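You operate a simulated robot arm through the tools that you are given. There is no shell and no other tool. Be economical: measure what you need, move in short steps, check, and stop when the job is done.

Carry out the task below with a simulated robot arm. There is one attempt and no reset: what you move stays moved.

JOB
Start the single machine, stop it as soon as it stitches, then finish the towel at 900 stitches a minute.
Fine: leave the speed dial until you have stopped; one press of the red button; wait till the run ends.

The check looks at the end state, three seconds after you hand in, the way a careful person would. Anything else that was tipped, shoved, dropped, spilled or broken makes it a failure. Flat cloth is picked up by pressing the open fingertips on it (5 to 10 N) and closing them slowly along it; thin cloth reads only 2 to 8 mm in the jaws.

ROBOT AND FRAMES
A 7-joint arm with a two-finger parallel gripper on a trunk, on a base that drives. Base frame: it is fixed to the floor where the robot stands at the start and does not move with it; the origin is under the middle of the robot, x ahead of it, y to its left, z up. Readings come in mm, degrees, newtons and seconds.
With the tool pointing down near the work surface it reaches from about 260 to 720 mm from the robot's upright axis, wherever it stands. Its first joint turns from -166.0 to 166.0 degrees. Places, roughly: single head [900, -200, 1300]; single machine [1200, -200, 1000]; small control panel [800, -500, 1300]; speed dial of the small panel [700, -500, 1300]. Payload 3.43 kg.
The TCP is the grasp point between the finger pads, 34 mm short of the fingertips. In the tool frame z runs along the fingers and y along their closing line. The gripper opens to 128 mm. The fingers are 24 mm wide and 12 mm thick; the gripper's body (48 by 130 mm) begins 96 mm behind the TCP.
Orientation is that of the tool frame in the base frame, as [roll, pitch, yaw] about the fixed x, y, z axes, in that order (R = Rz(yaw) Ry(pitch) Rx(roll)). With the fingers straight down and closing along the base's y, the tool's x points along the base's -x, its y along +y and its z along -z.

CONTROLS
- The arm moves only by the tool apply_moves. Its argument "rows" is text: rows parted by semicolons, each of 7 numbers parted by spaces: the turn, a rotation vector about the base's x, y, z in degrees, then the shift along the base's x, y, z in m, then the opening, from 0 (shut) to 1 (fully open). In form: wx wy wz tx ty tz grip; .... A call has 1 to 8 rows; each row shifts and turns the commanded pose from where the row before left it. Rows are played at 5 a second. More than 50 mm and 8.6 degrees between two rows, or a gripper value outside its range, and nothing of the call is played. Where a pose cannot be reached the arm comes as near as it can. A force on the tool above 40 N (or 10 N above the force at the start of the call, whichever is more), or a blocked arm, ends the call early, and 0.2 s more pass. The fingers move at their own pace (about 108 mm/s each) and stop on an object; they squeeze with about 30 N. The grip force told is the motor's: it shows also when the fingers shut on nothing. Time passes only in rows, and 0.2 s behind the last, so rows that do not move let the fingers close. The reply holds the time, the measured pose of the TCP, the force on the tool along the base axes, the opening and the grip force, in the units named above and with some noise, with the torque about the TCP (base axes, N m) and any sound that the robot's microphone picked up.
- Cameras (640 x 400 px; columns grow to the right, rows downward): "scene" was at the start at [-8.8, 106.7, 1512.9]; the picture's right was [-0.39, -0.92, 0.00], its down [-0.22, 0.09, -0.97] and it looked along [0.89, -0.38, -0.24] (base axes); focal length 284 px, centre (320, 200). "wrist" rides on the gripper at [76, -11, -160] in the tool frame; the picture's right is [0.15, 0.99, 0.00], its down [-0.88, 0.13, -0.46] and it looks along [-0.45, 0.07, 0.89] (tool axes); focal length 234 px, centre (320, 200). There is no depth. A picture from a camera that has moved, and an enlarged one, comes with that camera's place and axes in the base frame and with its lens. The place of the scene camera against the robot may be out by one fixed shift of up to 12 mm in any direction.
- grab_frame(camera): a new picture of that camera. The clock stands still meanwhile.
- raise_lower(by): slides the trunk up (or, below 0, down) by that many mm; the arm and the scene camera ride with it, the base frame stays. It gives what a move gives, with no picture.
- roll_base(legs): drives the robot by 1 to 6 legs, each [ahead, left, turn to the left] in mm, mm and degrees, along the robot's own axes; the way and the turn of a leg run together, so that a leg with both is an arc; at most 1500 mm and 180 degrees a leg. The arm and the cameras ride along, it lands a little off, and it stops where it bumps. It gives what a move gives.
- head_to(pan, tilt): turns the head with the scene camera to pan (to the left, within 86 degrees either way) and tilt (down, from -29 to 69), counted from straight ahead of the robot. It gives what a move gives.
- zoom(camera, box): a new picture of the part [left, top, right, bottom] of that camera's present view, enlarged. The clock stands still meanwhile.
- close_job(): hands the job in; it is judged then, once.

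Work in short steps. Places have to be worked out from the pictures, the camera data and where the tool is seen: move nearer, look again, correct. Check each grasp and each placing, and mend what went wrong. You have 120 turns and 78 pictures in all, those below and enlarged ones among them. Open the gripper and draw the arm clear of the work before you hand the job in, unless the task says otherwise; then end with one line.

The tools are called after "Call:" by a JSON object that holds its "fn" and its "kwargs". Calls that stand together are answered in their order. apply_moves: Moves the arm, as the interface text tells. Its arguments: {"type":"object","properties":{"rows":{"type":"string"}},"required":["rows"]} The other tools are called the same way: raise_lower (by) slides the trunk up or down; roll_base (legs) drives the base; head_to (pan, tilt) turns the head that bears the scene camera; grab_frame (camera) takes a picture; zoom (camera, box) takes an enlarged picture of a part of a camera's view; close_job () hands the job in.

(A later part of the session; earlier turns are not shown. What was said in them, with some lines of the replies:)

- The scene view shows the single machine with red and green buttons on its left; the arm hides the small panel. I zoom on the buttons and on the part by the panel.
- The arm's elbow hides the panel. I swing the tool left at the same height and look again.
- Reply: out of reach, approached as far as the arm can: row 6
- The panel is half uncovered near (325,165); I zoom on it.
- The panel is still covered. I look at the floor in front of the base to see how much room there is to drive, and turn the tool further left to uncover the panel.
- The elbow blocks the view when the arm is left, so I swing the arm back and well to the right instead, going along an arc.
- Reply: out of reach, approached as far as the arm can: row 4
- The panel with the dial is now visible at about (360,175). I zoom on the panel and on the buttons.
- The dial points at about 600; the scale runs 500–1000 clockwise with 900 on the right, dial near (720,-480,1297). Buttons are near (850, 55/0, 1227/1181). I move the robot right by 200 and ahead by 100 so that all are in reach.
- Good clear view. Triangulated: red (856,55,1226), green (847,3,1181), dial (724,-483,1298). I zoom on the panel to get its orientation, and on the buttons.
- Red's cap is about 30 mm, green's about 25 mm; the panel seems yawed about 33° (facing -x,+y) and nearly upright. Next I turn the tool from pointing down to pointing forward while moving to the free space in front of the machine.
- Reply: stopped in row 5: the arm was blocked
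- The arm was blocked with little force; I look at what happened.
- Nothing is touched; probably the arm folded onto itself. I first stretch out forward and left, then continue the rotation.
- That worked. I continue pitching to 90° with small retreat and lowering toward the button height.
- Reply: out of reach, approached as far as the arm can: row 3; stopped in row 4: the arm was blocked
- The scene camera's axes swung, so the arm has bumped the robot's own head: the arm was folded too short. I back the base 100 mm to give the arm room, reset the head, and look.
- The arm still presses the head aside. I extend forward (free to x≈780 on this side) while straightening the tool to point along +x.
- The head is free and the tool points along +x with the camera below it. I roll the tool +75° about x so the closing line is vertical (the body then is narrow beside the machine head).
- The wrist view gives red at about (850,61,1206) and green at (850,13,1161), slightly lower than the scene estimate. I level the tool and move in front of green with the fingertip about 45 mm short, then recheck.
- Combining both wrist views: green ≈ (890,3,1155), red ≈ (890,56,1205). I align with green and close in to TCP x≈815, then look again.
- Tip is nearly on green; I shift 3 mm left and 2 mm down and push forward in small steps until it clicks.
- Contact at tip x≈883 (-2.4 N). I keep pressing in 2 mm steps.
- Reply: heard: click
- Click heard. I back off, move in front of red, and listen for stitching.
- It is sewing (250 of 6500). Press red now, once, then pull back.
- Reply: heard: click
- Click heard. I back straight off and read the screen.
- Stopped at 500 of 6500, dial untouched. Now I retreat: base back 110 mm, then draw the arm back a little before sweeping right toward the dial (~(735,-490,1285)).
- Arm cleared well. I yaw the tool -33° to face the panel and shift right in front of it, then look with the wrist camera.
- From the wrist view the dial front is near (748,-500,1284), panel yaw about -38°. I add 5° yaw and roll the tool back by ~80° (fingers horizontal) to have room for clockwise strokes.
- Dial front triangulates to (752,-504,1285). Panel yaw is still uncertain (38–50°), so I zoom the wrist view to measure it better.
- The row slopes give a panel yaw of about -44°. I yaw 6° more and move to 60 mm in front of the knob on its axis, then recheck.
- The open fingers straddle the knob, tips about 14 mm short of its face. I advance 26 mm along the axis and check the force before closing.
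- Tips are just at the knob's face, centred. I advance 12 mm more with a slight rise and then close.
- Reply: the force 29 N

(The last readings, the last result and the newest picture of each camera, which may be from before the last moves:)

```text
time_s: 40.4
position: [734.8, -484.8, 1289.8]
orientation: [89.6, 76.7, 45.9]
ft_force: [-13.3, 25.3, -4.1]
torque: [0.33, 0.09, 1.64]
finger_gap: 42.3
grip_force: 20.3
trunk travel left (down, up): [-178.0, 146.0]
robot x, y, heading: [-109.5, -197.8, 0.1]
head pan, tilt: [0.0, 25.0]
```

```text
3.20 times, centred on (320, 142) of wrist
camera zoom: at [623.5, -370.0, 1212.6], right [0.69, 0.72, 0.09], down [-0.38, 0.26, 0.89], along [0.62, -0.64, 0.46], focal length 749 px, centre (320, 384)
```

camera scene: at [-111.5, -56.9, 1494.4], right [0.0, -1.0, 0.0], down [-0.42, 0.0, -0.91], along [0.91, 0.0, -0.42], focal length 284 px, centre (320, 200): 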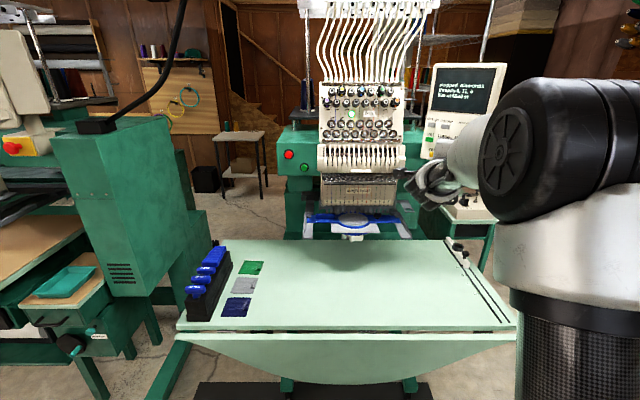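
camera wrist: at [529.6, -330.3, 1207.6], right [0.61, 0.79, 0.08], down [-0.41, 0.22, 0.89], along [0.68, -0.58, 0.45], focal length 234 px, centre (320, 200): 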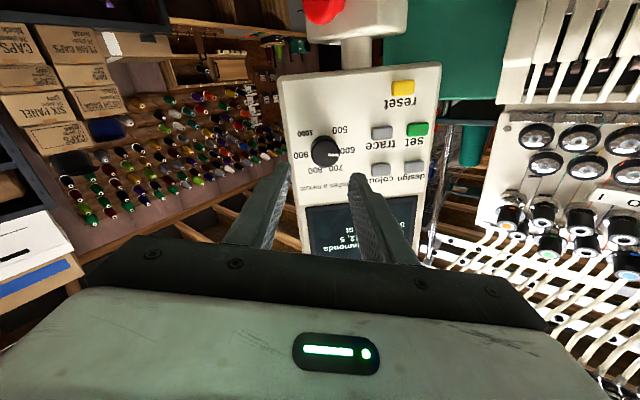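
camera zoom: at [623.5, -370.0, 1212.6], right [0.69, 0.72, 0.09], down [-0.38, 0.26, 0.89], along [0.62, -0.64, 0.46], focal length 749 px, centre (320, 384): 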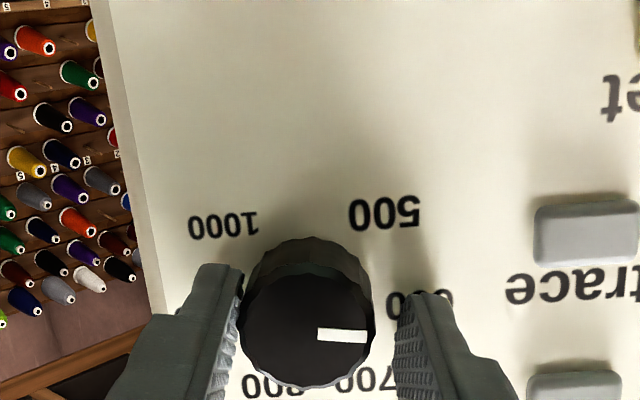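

There's ~27 N axial force: a fingertip touches the panel face. I ease back 5 mm and then close.

Call:
{"fn": "apply_moves", "kwargs": {"rows": "0 0 0 -0.0036 0.0035 0 0.35; 0 0 0 0 0 0 0.35; 0 0 0 0 0 0 0.28; 0 0 0 0 0 0 0.24"}}

Call:
{"fn": "zoom", "kwargs": {"camera": "wrist", "box": [220, 80, 420, 205]}}

```text
time_s: 41.4
position: [734.1, -488.1, 1290.6]
orientation: [89.2, 76.8, 45.3]
ft_force: [7.8, 5.9, 3.9]
torque: [-0.02, -0.16, 0.25]
finger_gap: 36.7
grip_force: 5.7
trunk travel left (down, up): [-178.0, 146.0]
robot x, y, heading: [-108.3, -200.1, 0.4]
head pan, tilt: [0.0, 25.0]
```

```text
3.20 times, centred on (320, 142) of wrist
camera zoom: at [620.7, -372.4, 1213.1], right [0.69, 0.72, 0.08], down [-0.38, 0.26, 0.89], along [0.61, -0.65, 0.46], focal length 749 px, centre (320, 384)
```

zoom: 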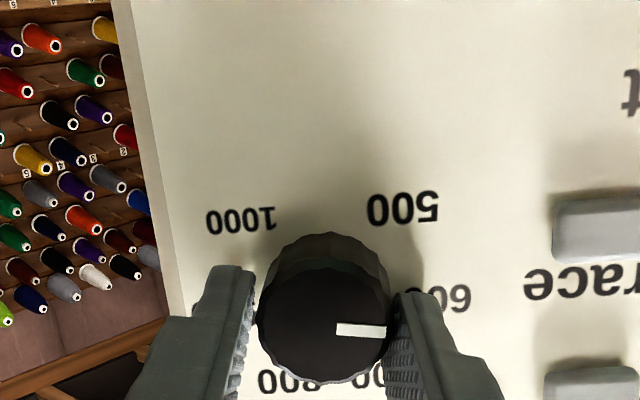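

Only the one (panel-left) finger bears; I shift 2 mm that way to centre and close firmly.

Call:
{"fn": "apply_moves", "kwargs": {"rows": "0 0 0 0.0014 0.0014 0 0.24; 0 0 0 0 0 0 0.1; 0 0 0 0 0 0 0"}}

```text
time_s: 42.2
position: [730.8, -485.9, 1290.3]
orientation: [89.5, 76.7, 45.4]
ft_force: [-0.4, 1.5, 2.4]
torque: [-0.61, -0.73, 0.81]
finger_gap: 34.9
grip_force: 44.8
trunk travel left (down, up): [-178.0, 146.0]
robot x, y, heading: [-108.7, -197.2, 0.0]
head pan, tilt: [0.0, 25.0]
```

Gripped at 34.9 mm. I turn clockwise (+ about the tool axis) 23° first and check.

Call:
{"fn": "apply_moves", "kwargs": {"rows": "5.4 -5.3 0 0 0 0 0; 5.4 -5.3 0 0 0 0 0; 5.4 -5.3 0 0 0 0 0"}}

Call:
{"fn": "zoom", "kwargs": {"camera": "wrist", "box": [220, 80, 420, 205]}}

```text
time_s: 43.0
position: [732.1, -488.0, 1289.3]
orientation: [89.6, 54.0, 45.4]
ft_force: [-12.4, -2.7, -1.0]
torque: [0.07, 0.14, 1.06]
finger_gap: 34.9
grip_force: 44.7
trunk travel left (down, up): [-178.0, 146.0]
robot x, y, heading: [-107.1, -202.4, -0.1]
head pan, tilt: [0.0, 25.0]
```

```text
3.20 times, centred on (320, 142) of wrist
camera zoom: at [640.9, -351.4, 1219.6], right [0.62, 0.64, 0.46], down [-0.62, 0.02, 0.79], along [0.49, -0.77, 0.41], focal length 749 px, centre (320, 384)
```

zoom: 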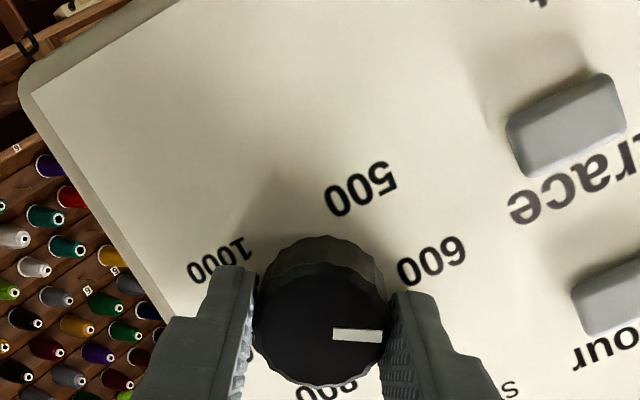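

The knob turns with the gripper. I continue another 53° to the vertical.

Call:
{"fn": "apply_moves", "kwargs": {"rows": "5.4 -5.3 0 0 0 0 0; 5.4 -5.3 0 0 0 0 0; 5.4 -5.3 0 0 0 0 0; 5.4 -5.3 0 0 0 0 0; 5.4 -5.3 0 0 0 0 0; 5.4 -5.3 0 0 0 0 0; 5.4 -5.3 0 0 0 0 0"}}

Call:
{"fn": "apply_moves", "kwargs": {"rows": "5.4 -5.3 0 0 0 0 0; 5.4 -5.3 0 0 0 0 0; 5.4 -5.3 0 0 0 0 0; 5.4 -5.3 0 0 0 0 0; 5.4 -5.3 0 0 0 0 0"}}

Call:
{"fn": "zoom", "kwargs": {"camera": "wrist", "box": [220, 80, 420, 205]}}

```text
time_s: 44.4
position: [731.8, -489.4, 1286.2]
orientation: [89.8, 13.1, 45.3]
ft_force: [-8.0, 0.9, -3.2]
torque: [-0.59, -0.63, 0.0]
finger_gap: 34.2
grip_force: 45.0
trunk travel left (down, up): [-178.0, 146.0]
robot x, y, heading: [-109.5, -204.3, -0.3]
head pan, tilt: [0.0, 25.0]
stopped in row 6: the force on the tool passed its limit at 41 N (the readings are from after the stop); the commanded pose is now the measured one
```

```text
time_s: 45.6
position: [731.4, -488.2, 1284.0]
orientation: [90.0, -24.9, 45.2]
ft_force: [-22.0, 1.4, -10.9]
torque: [1.1, 1.3, 0.03]
finger_gap: 34.3
grip_force: 45.3
trunk travel left (down, up): [-178.0, 146.0]
robot x, y, heading: [-107.4, -203.1, 0.0]
head pan, tilt: [0.0, 25.0]
```

```text
3.20 times, centred on (320, 142) of wrist
camera zoom: at [668.5, -324.6, 1304.8], right [-0.2, -0.2, 0.96], down [-0.92, -0.29, -0.25], along [0.33, -0.94, -0.13], focal length 749 px, centre (320, 384)
```

zoom: 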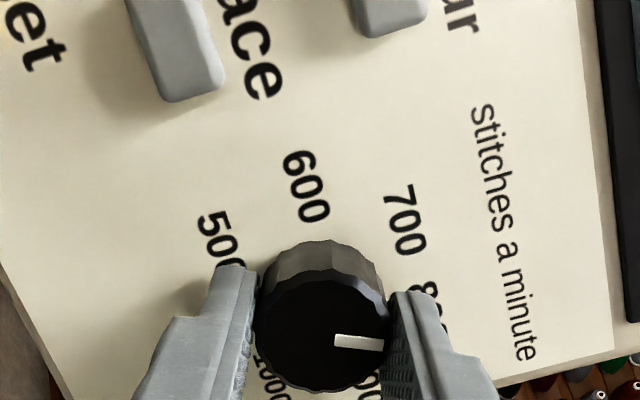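

About 102° done, pointer nearing 800. I relieve the side force a little and continue another 30°.

Call:
{"fn": "apply_moves", "kwargs": {"rows": "0 0 0 -0.002 0.0007 -0.001 0; 5.4 -5.3 0 0 0 0 0; 5.4 -5.3 0 0 0 0 0; 5.4 -5.3 0 0 0 0 0; 5.4 -5.3 0 0 0 0 0"}}

```text
time_s: 46.8
position: [732.5, -487.4, 1281.8]
orientation: [90.3, -55.1, 45.3]
ft_force: [-1.3, -4.3, -9.2]
torque: [1.16, 1.29, 0.63]
finger_gap: 35.0
grip_force: 45.0
trunk travel left (down, up): [-178.0, 146.0]
robot x, y, heading: [-106.1, -202.9, 0.0]
head pan, tilt: [0.0, 25.0]
```

132° done, forces low. Another 28°, then check the pointer.

Call:
{"fn": "apply_moves", "kwargs": {"rows": "5 -4.9 0 0 0 0 0; 5 -4.9 0 0 0 0 0; 5 -4.9 0 0 0 0 0; 5 -4.9 0 0 0 0 0"}}

Call:
{"fn": "zoom", "kwargs": {"camera": "wrist", "box": [220, 80, 420, 205]}}

```text
time_s: 47.8
position: [734.0, -486.2, 1280.6]
orientation: [92.0, -83.1, 43.6]
ft_force: [0.5, -2.2, -13.7]
torque: [1.06, 1.2, 1.19]
finger_gap: 35.1
grip_force: 44.6
trunk travel left (down, up): [-178.0, 146.0]
robot x, y, heading: [-112.2, -203.8, 0.2]
head pan, tilt: [0.0, 25.0]
```

```text
3.20 times, centred on (320, 142) of wrist
camera zoom: at [632.6, -360.6, 1355.6], right [-0.67, -0.69, 0.26], down [-0.49, 0.15, -0.86], along [0.55, -0.71, -0.44], focal length 749 px, centre (320, 384)
```

zoom: 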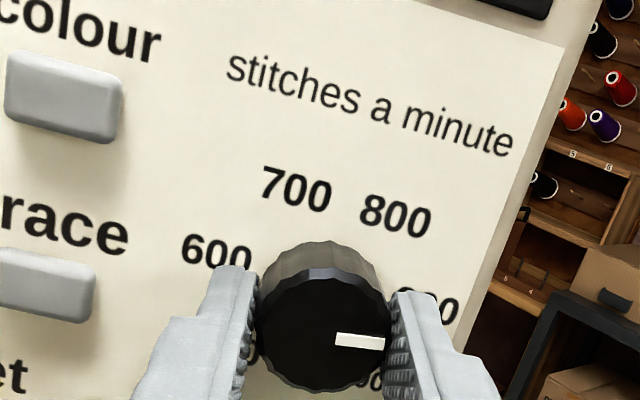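

Pointer seems at 900. I open the fingers, back off, and verify.

Call:
{"fn": "apply_moves", "kwargs": {"rows": "0 0 0 0 0 0 0.3; 0 0 0 0 0 0 0.42; 0 0 0 -0.014 0.0135 0 0.45; 0 0 0 -0.021 0.021 0 0.45; 0 0 0 -0.021 0.021 0 0.45"}}

Call:
{"fn": "zoom", "kwargs": {"camera": "wrist", "box": [220, 60, 420, 185]}}

```text
time_s: 49.0
position: [675.3, -430.1, 1286.6]
orientation: [90.1, -83.0, 45.1]
ft_force: [-0.3, -0.4, 0.1]
torque: [-0.02, -0.02, -0.01]
finger_gap: 57.5
grip_force: 0.1
trunk travel left (down, up): [-178.0, 146.0]
robot x, y, heading: [-109.3, -201.0, -0.1]
head pan, tilt: [0.0, 25.0]
```

```text
3.20 times, centred on (320, 122) of wrist
camera zoom: at [574.9, -304.3, 1358.8], right [-0.68, -0.69, 0.27], down [-0.49, 0.15, -0.86], along [0.55, -0.71, -0.44], focal length 749 px, centre (320, 448)
```

zoom: 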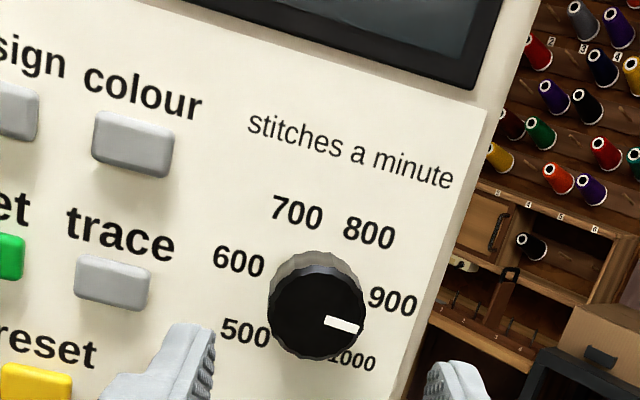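

The dial is near 900, but the pointer may be a few degrees past; I zoom closer.

Call:
{"fn": "zoom", "kwargs": {"camera": "wrist", "box": [280, 110, 360, 185]}}

Call:
{"fn": "zoom", "kwargs": {"camera": "scene", "box": [410, 50, 530, 170]}}

```text
5.33 times, centred on (320, 148) of wrist
camera zoom: at [574.9, -304.3, 1358.8], right [-0.68, -0.69, 0.27], down [-0.49, 0.15, -0.86], along [0.55, -0.71, -0.44], focal length 1249 px, centre (320, 480)
```

zoom: 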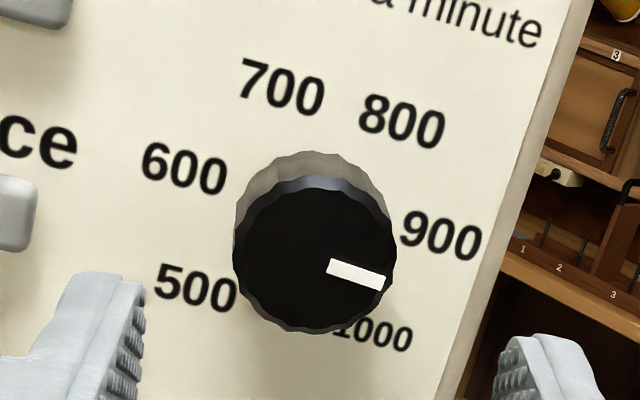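

```text
3.33 times, centred on (470, 110) of scene
camera zoom: at [-111.8, -56.9, 1494.4], right [0.0, -1.0, 0.0], down [-0.42, 0.0, -0.91], along [0.91, 0.0, -0.42], focal length 946 px, centre (-180, 500)
```

zoom: 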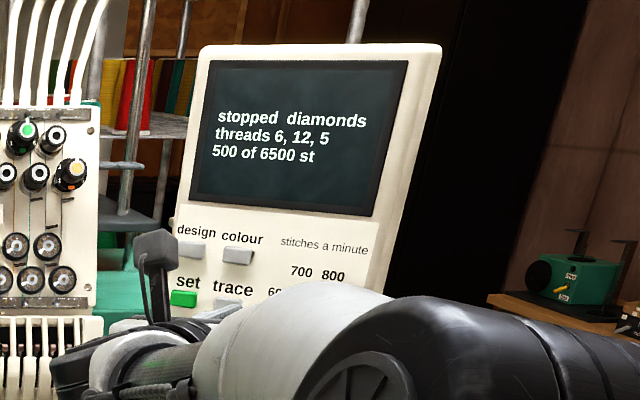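

The pointer is at horizontal, about 9–10° past 900 (labels sit at 81° from top). I regrip with the height corrected by -3 mm and turn back a little.

Call:
{"fn": "apply_moves", "kwargs": {"rows": "0 0 0 0.02 -0.02 -0.003 0.45; 0 0 0 0.02 -0.02 0 0.45; 0 0 0 0.01 -0.01 0 0.45; 0 0 0 0.005 -0.005 0 0.45; 0 0 0 0 0 0 0.32; 0 0 0 0 0 0 0.28"}}

```text
time_s: 50.4
position: [729.9, -485.9, 1280.5]
orientation: [90.9, -82.9, 44.7]
ft_force: [3.7, 2.5, -0.2]
torque: [-0.01, 0.0, 0.15]
finger_gap: 38.2
grip_force: 1.5
trunk travel left (down, up): [-178.0, 146.0]
robot x, y, heading: [-109.3, -198.9, 0.4]
head pan, tilt: [0.0, 25.0]
```

Slight one-sided contact; I shift 1 mm that way and close.

Call:
{"fn": "apply_moves", "kwargs": {"rows": "0 0 0 0.0008 0.0008 0.001 0.28; 0 0 0 0 0 0 0.1; 0 0 0 0 0 0 0"}}

Call:
{"fn": "zoom", "kwargs": {"camera": "wrist", "box": [260, 100, 380, 185]}}

```text
time_s: 51.2
position: [731.3, -484.8, 1281.0]
orientation: [91.1, -83.0, 44.4]
ft_force: [2.7, 5.6, -1.9]
torque: [0.22, 0.28, 1.22]
finger_gap: 35.1
grip_force: 44.7
trunk travel left (down, up): [-178.0, 146.0]
robot x, y, heading: [-105.8, -201.3, 0.2]
head pan, tilt: [0.0, 25.0]
```

```text
4.71 times, centred on (320, 142) of wrist
camera zoom: at [630.5, -358.6, 1354.5], right [-0.67, -0.69, 0.27], down [-0.49, 0.15, -0.86], along [0.55, -0.71, -0.44], focal length 1102 px, centre (320, 471)
```

zoom: 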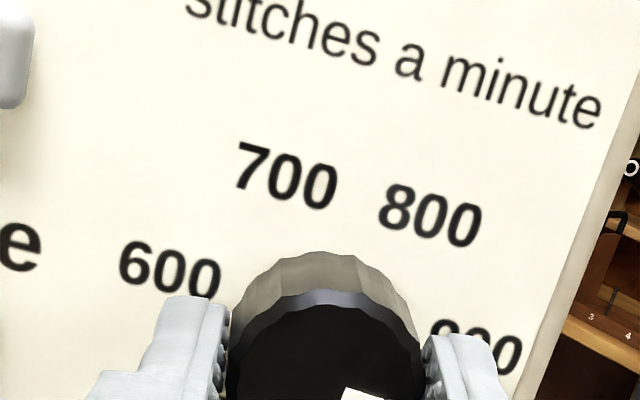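

Gripped. I turn back 9.5° counter-clockwise.

Call:
{"fn": "apply_moves", "kwargs": {"rows": "-3.38 3.33 0 0 0 0 0; -3.38 3.33 0 0 0 0 0; 0 0 0 0 0 0 0"}}

Call:
{"fn": "zoom", "kwargs": {"camera": "wrist", "box": [240, 100, 400, 200]}}

```text
time_s: 52.0
position: [731.2, -485.7, 1280.7]
orientation: [90.4, -73.4, 45.0]
ft_force: [-3.0, 6.3, -4.5]
torque: [0.02, 0.05, 1.04]
finger_gap: 35.0
grip_force: 45.3
trunk travel left (down, up): [-178.0, 146.0]
robot x, y, heading: [-109.8, -199.3, 0.3]
head pan, tilt: [0.0, 25.0]
```

```text
4.00 times, centred on (320, 150) of wrist
camera zoom: at [638.8, -350.3, 1350.2], right [-0.64, -0.65, 0.42], down [-0.59, 0.05, -0.81], along [0.5, -0.76, -0.41], focal length 937 px, centre (320, 400)
```

zoom: 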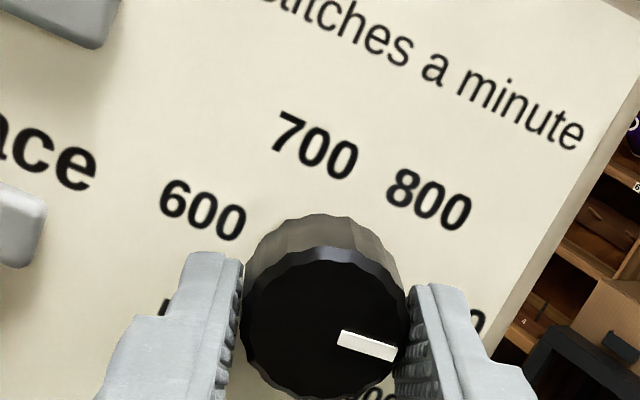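

Pointer is now ~8° above the row line, i.e. at 900. I open gently, back off and verify.

Call:
{"fn": "apply_moves", "kwargs": {"rows": "0 0 0 0 0 0 0.29; 0 0 0 0 0 0 0.45; 0 0 0 -0.014 0.014 0 0.45; 0 0 0 -0.021 0.021 0 0.45; 0 0 0 -0.021 0.021 0 0.45"}}

Call:
{"fn": "zoom", "kwargs": {"camera": "wrist", "box": [280, 110, 360, 185]}}

```text
time_s: 53.2
position: [675.2, -429.2, 1282.0]
orientation: [90.0, -73.6, 45.3]
ft_force: [-0.2, 0.1, -0.1]
torque: [-0.02, -0.01, -0.01]
finger_gap: 57.8
grip_force: 0.0
trunk travel left (down, up): [-178.0, 146.0]
robot x, y, heading: [-108.3, -202.9, 0.2]
head pan, tilt: [0.0, 25.0]
```

```text
5.33 times, centred on (320, 148) of wrist
camera zoom: at [583.0, -293.9, 1351.1], right [-0.64, -0.65, 0.42], down [-0.59, 0.05, -0.81], along [0.5, -0.76, -0.41], focal length 1249 px, centre (320, 480)
```

zoom: 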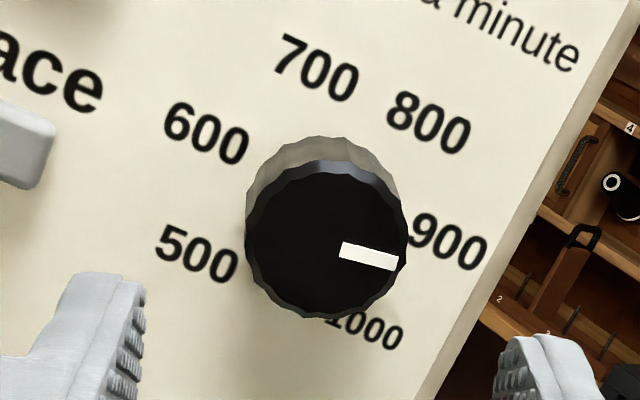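

The pointer now sits 80° from the top: 900. Now I roll the tool back to vertical, close it and return toward the green button.

Call:
{"fn": "apply_moves", "kwargs": {"rows": "-5.8 5.75 0 -0.02 0.02 0 0; -5.8 5.75 0 -0.01 0.01 0 0; -5.8 5.75 0 0 0 0 0; -5.8 5.75 0 0 0 0 0; -5.8 5.75 0 0 0 0 0; -5.8 5.75 0 0 0 0 0; -5.8 5.75 0 0 0 0 0; -5.8 5.75 0 0 0 0 0"}}

Call:
{"fn": "apply_moves", "kwargs": {"rows": "-5.8 5.75 0 -0.02 0.04 0 0; 0 0 8.4 -0.01 0.04 0 0; 0 0 8.4 0 0.045 0 0; 0 0 8.4 0 0.045 0 0; 0 0 8.4 0 0.045 0 0; 0 0 8.4 0 0.045 0 0; 0 0 2.8 0 0.045 0 0; 0 0 0 0 0.045 -0.01 0"}}

```text
time_s: 55.0
position: [645.9, -399.4, 1282.4]
orientation: [90.2, -8.1, 45.3]
ft_force: [0.5, 0.2, -0.8]
torque: [0.02, -0.03, 0.02]
finger_gap: 0.1
grip_force: 29.8
trunk travel left (down, up): [-178.0, 146.0]
robot x, y, heading: [-112.3, -198.0, 0.2]
head pan, tilt: [0.0, 25.0]
```

```text
time_s: 56.8
position: [613.2, -50.9, 1272.4]
orientation: [90.0, -0.1, 90.1]
ft_force: [-1.0, 0.1, 0.3]
torque: [0.03, 0.02, 0.04]
finger_gap: 0.3
grip_force: 30.8
trunk travel left (down, up): [-178.0, 146.0]
robot x, y, heading: [-108.0, -199.5, 0.1]
head pan, tilt: [0.0, 25.0]
```

Now left and down to green's line (staying in front of the head), then the base drives 110 ahead.

Call:
{"fn": "apply_moves", "kwargs": {"rows": "0 0 0 0 0.035 -0.02 0; 0 0 0 0 0.03 -0.03 0; 0 0 0 0.01 0 -0.035 0; 0 0 0 0.02 0 -0.032 0; 0 0 0 0.03 0 0 0"}}

Call:
{"fn": "roll_base", "kwargs": {"legs": [[110, 0, 0]]}}

Call:
{"fn": "zoom", "kwargs": {"camera": "wrist", "box": [220, 60, 420, 200]}}

```text
time_s: 58.0
position: [676.0, 13.4, 1155.0]
orientation: [90.0, 0.0, 90.0]
ft_force: [0.5, 0.4, -0.5]
torque: [0.01, 0.0, 0.01]
finger_gap: 0.0
grip_force: 30.2
trunk travel left (down, up): [-178.0, 146.0]
robot x, y, heading: [-109.5, -199.5, -0.1]
head pan, tilt: [0.0, 25.0]
```

```text
time_s: 59.2
position: [788.6, 15.1, 1155.6]
orientation: [90.0, 0.0, 90.0]
ft_force: [0.3, 0.2, 0.2]
torque: [0.0, -0.03, 0.0]
finger_gap: 0.2
grip_force: 30.3
trunk travel left (down, up): [-178.0, 146.0]
robot x, y, heading: [4.5, -200.0, -0.4]
head pan, tilt: [0.0, 25.0]
```

```text
2.86 times, centred on (320, 130) of wrist
camera zoom: at [626.7, 91.0, 1144.5], right [0.0, 0.15, 0.99], down [-0.46, -0.88, 0.13], along [0.89, -0.45, 0.06], focal length 669 px, centre (320, 400)
```

zoom: 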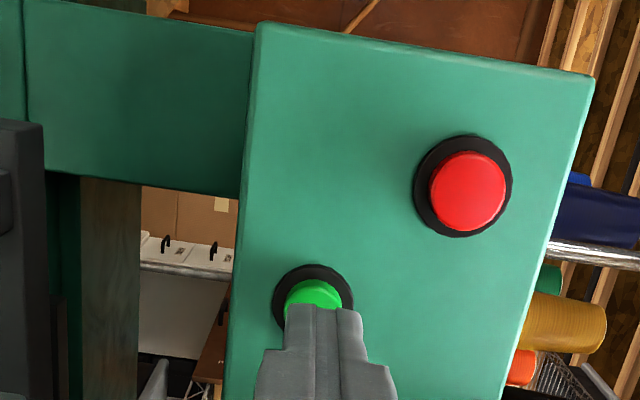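

Green is in line; I shift to y≈4.5 and go to just short of contact, then press.

Call:
{"fn": "apply_moves", "kwargs": {"rows": "0 0 0 0.02 -0.01 0 0; 0 0 0 0.02 0 0 0; 0 0 0 0.015 0 0 0; 0 0 0 0.005 0 0 0; 0 0 0 0.002 0 0 0; 0 0 0 0.002 0 0 0"}}

```text
time_s: 60.6
position: [852.7, 6.0, 1155.3]
orientation: [90.2, 0.1, 90.0]
ft_force: [-4.7, -2.4, -1.1]
torque: [-0.02, 0.03, -0.09]
finger_gap: 0.0
grip_force: 29.7
trunk travel left (down, up): [-178.0, 146.0]
robot x, y, heading: [2.6, -195.1, 0.1]
head pan, tilt: [0.0, 25.0]
heard: click
```

Click heard. I back off and read the screen.

Call:
{"fn": "apply_moves", "kwargs": {"rows": "0 0 0 -0.02 0 0 0; 0 0 0 -0.04 0.005 0 0; 0 0 0 -0.04 0.01 0 0"}}

Call:
{"fn": "zoom", "kwargs": {"camera": "scene", "box": [300, 50, 540, 200]}}

```text
time_s: 61.4
position: [751.2, 17.8, 1154.6]
orientation: [90.2, 0.0, 90.0]
ft_force: [0.3, 0.3, -0.2]
torque: [-0.01, 0.01, 0.07]
finger_gap: 0.0
grip_force: 30.0
trunk travel left (down, up): [-178.0, 146.0]
robot x, y, heading: [2.6, -199.3, 0.1]
head pan, tilt: [0.0, 25.0]
```

```text
2.67 times, centred on (420, 125) of scene
camera zoom: at [-0.1, -56.8, 1494.4], right [0.0, -1.0, 0.0], down [-0.42, 0.0, -0.91], along [0.91, 0.0, -0.42], focal length 757 px, centre (53, 400)
```

zoom: 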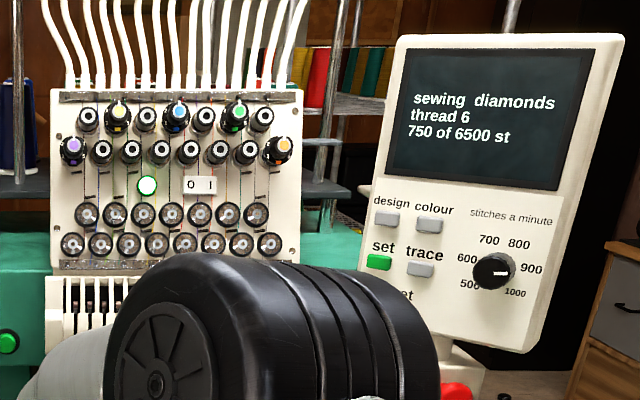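

Sewing resumed at 750 with the dial at 900. I draw clear with the base and wait.

Call:
{"fn": "roll_base", "kwargs": {"legs": [[-110, 0, 0]]}}

Call:
{"fn": "apply_moves", "kwargs": {"rows": "0 0 0 0 0.03 0.02 1; 0 0 0 0 0 0 1; 0 0 0 0 0 0 1; 0 0 0 0 0 0 1; 0 0 0 0 0 0 1; 0 0 0 0 0 0 1; 0 0 0 0 0 0 1; 0 0 0 0 0 0 1"}}

Call:
{"fn": "apply_moves", "kwargs": {"rows": "0 0 0 0 0 0 1; 0 0 0 0 0 0 1; 0 0 0 0 0 0 1; 0 0 0 0 0 0 1; 0 0 0 0 0 0 1; 0 0 0 0 0 0 1; 0 0 0 0 0 0 1; 0 0 0 0 0 0 1"}}

Call:
{"fn": "grab_frame", "kwargs": {"camera": "scene"}}

Call:
{"fn": "zoom", "kwargs": {"camera": "scene", "box": [410, 50, 530, 170]}}

```text
time_s: 62.5
position: [642.5, 19.7, 1153.9]
orientation: [90.2, 0.0, 90.2]
ft_force: [0.6, 0.7, 0.5]
torque: [0.0, -0.01, 0.01]
finger_gap: 0.0
grip_force: 29.8
trunk travel left (down, up): [-178.0, 146.0]
robot x, y, heading: [-107.8, -198.9, 0.1]
head pan, tilt: [0.0, 25.0]
```

```text
time_s: 64.3
position: [642.2, 50.5, 1175.0]
orientation: [90.1, 0.0, 90.2]
ft_force: [-0.7, 0.1, 0.9]
torque: [0.03, 0.0, 0.0]
finger_gap: 128.2
grip_force: 0.1
trunk travel left (down, up): [-178.0, 146.0]
robot x, y, heading: [-103.5, -200.6, 0.1]
head pan, tilt: [0.0, 25.0]
```

```text
time_s: 66.2
position: [642.0, 51.7, 1173.1]
orientation: [90.1, 0.0, 90.2]
ft_force: [-0.2, -0.1, -1.0]
torque: [-0.01, 0.0, 0.01]
finger_gap: 127.8
grip_force: 0.0
trunk travel left (down, up): [-178.0, 146.0]
robot x, y, heading: [-108.6, -199.8, 0.3]
head pan, tilt: [0.0, 25.0]
```

```text
29 pictures are left
camera scene: at [-109.0, -57.1, 1494.4], right [0.0, -1.0, 0.0], down [-0.42, 0.0, -0.91], along [0.91, 0.0, -0.42], focal length 284 px, centre (320, 200)
```

scene: 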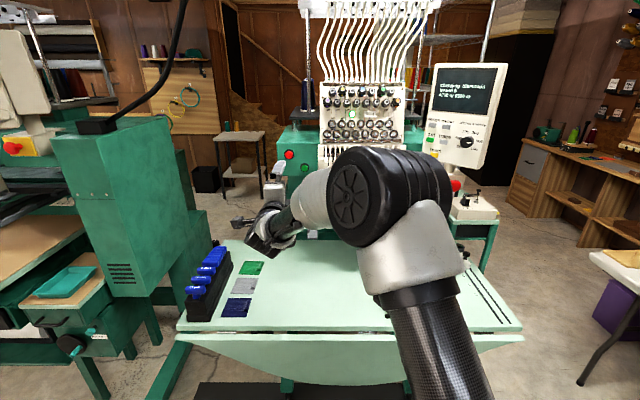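

```text
3.33 times, centred on (470, 110) of scene
camera zoom: at [-109.0, -57.1, 1494.4], right [0.0, -1.0, 0.0], down [-0.42, 0.0, -0.91], along [0.91, 0.0, -0.42], focal length 946 px, centre (-180, 500)
```

zoom: 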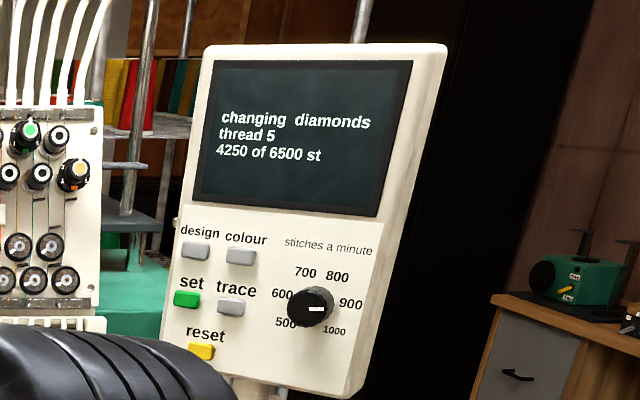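

4250 of 6500, changing to thread 5; I keep waiting.

Call:
{"fn": "apply_moves", "kwargs": {"rows": "0 0 0 0 0 0 1; 0 0 0 0 0 0 1; 0 0 0 0 0 0 1; 0 0 0 0 0 0 1; 0 0 0 0 0 0 1; 0 0 0 0 0 0 1; 0 0 0 0 0 0 1; 0 0 0 0 0 0 1"}}

Call:
{"fn": "apply_moves", "kwargs": {"rows": "0 0 0 0 0 0 1; 0 0 0 0 0 0 1; 0 0 0 0 0 0 1; 0 0 0 0 0 0 1; 0 0 0 0 0 0 1; 0 0 0 0 0 0 1; 0 0 0 0 0 0 1; 0 0 0 0 0 0 1"}}

Call:
{"fn": "zoom", "kwargs": {"camera": "scene", "box": [410, 50, 530, 170]}}

```text
time_s: 68.0
position: [642.6, 50.6, 1172.7]
orientation: [90.0, 0.1, 90.2]
ft_force: [0.3, 0.6, -0.7]
torque: [0.0, 0.0, 0.04]
finger_gap: 128.0
grip_force: 0.0
trunk travel left (down, up): [-178.0, 146.0]
robot x, y, heading: [-104.2, -200.8, -0.0]
head pan, tilt: [0.0, 25.0]
```

```text
time_s: 69.8
position: [642.8, 52.1, 1172.9]
orientation: [90.0, 0.0, 90.2]
ft_force: [0.6, -0.1, 0.0]
torque: [-0.02, -0.01, 0.05]
finger_gap: 128.0
grip_force: 0.1
trunk travel left (down, up): [-178.0, 146.0]
robot x, y, heading: [-108.5, -202.2, 0.1]
head pan, tilt: [0.0, 25.0]
```

```text
3.33 times, centred on (470, 110) of scene
camera zoom: at [-109.0, -57.1, 1494.4], right [0.0, -1.0, 0.0], down [-0.42, 0.0, -0.91], along [0.91, 0.0, -0.42], focal length 946 px, centre (-180, 500)
```

zoom: 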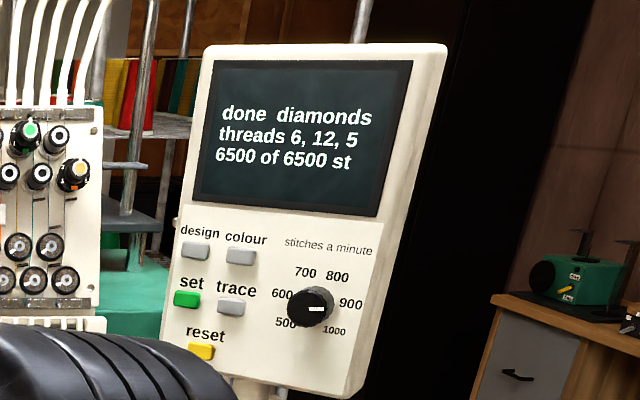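

The screen reads done, 6500 of 6500, with the dial at 900, the gripper open and the arm clear. I hand in.

Call:
{"fn": "close_job", "kwargs": {}}

```text
The job is handed in.
```

The towel is finished: I started the machine, stopped it at 500 stitches with one press of the red button, and only then set the dial to 900. I restarted it and it ran to the end, so the screen now reads "done, 6500 of 6500". The dial first went about 10° past 900, and I turned it back before restarting.
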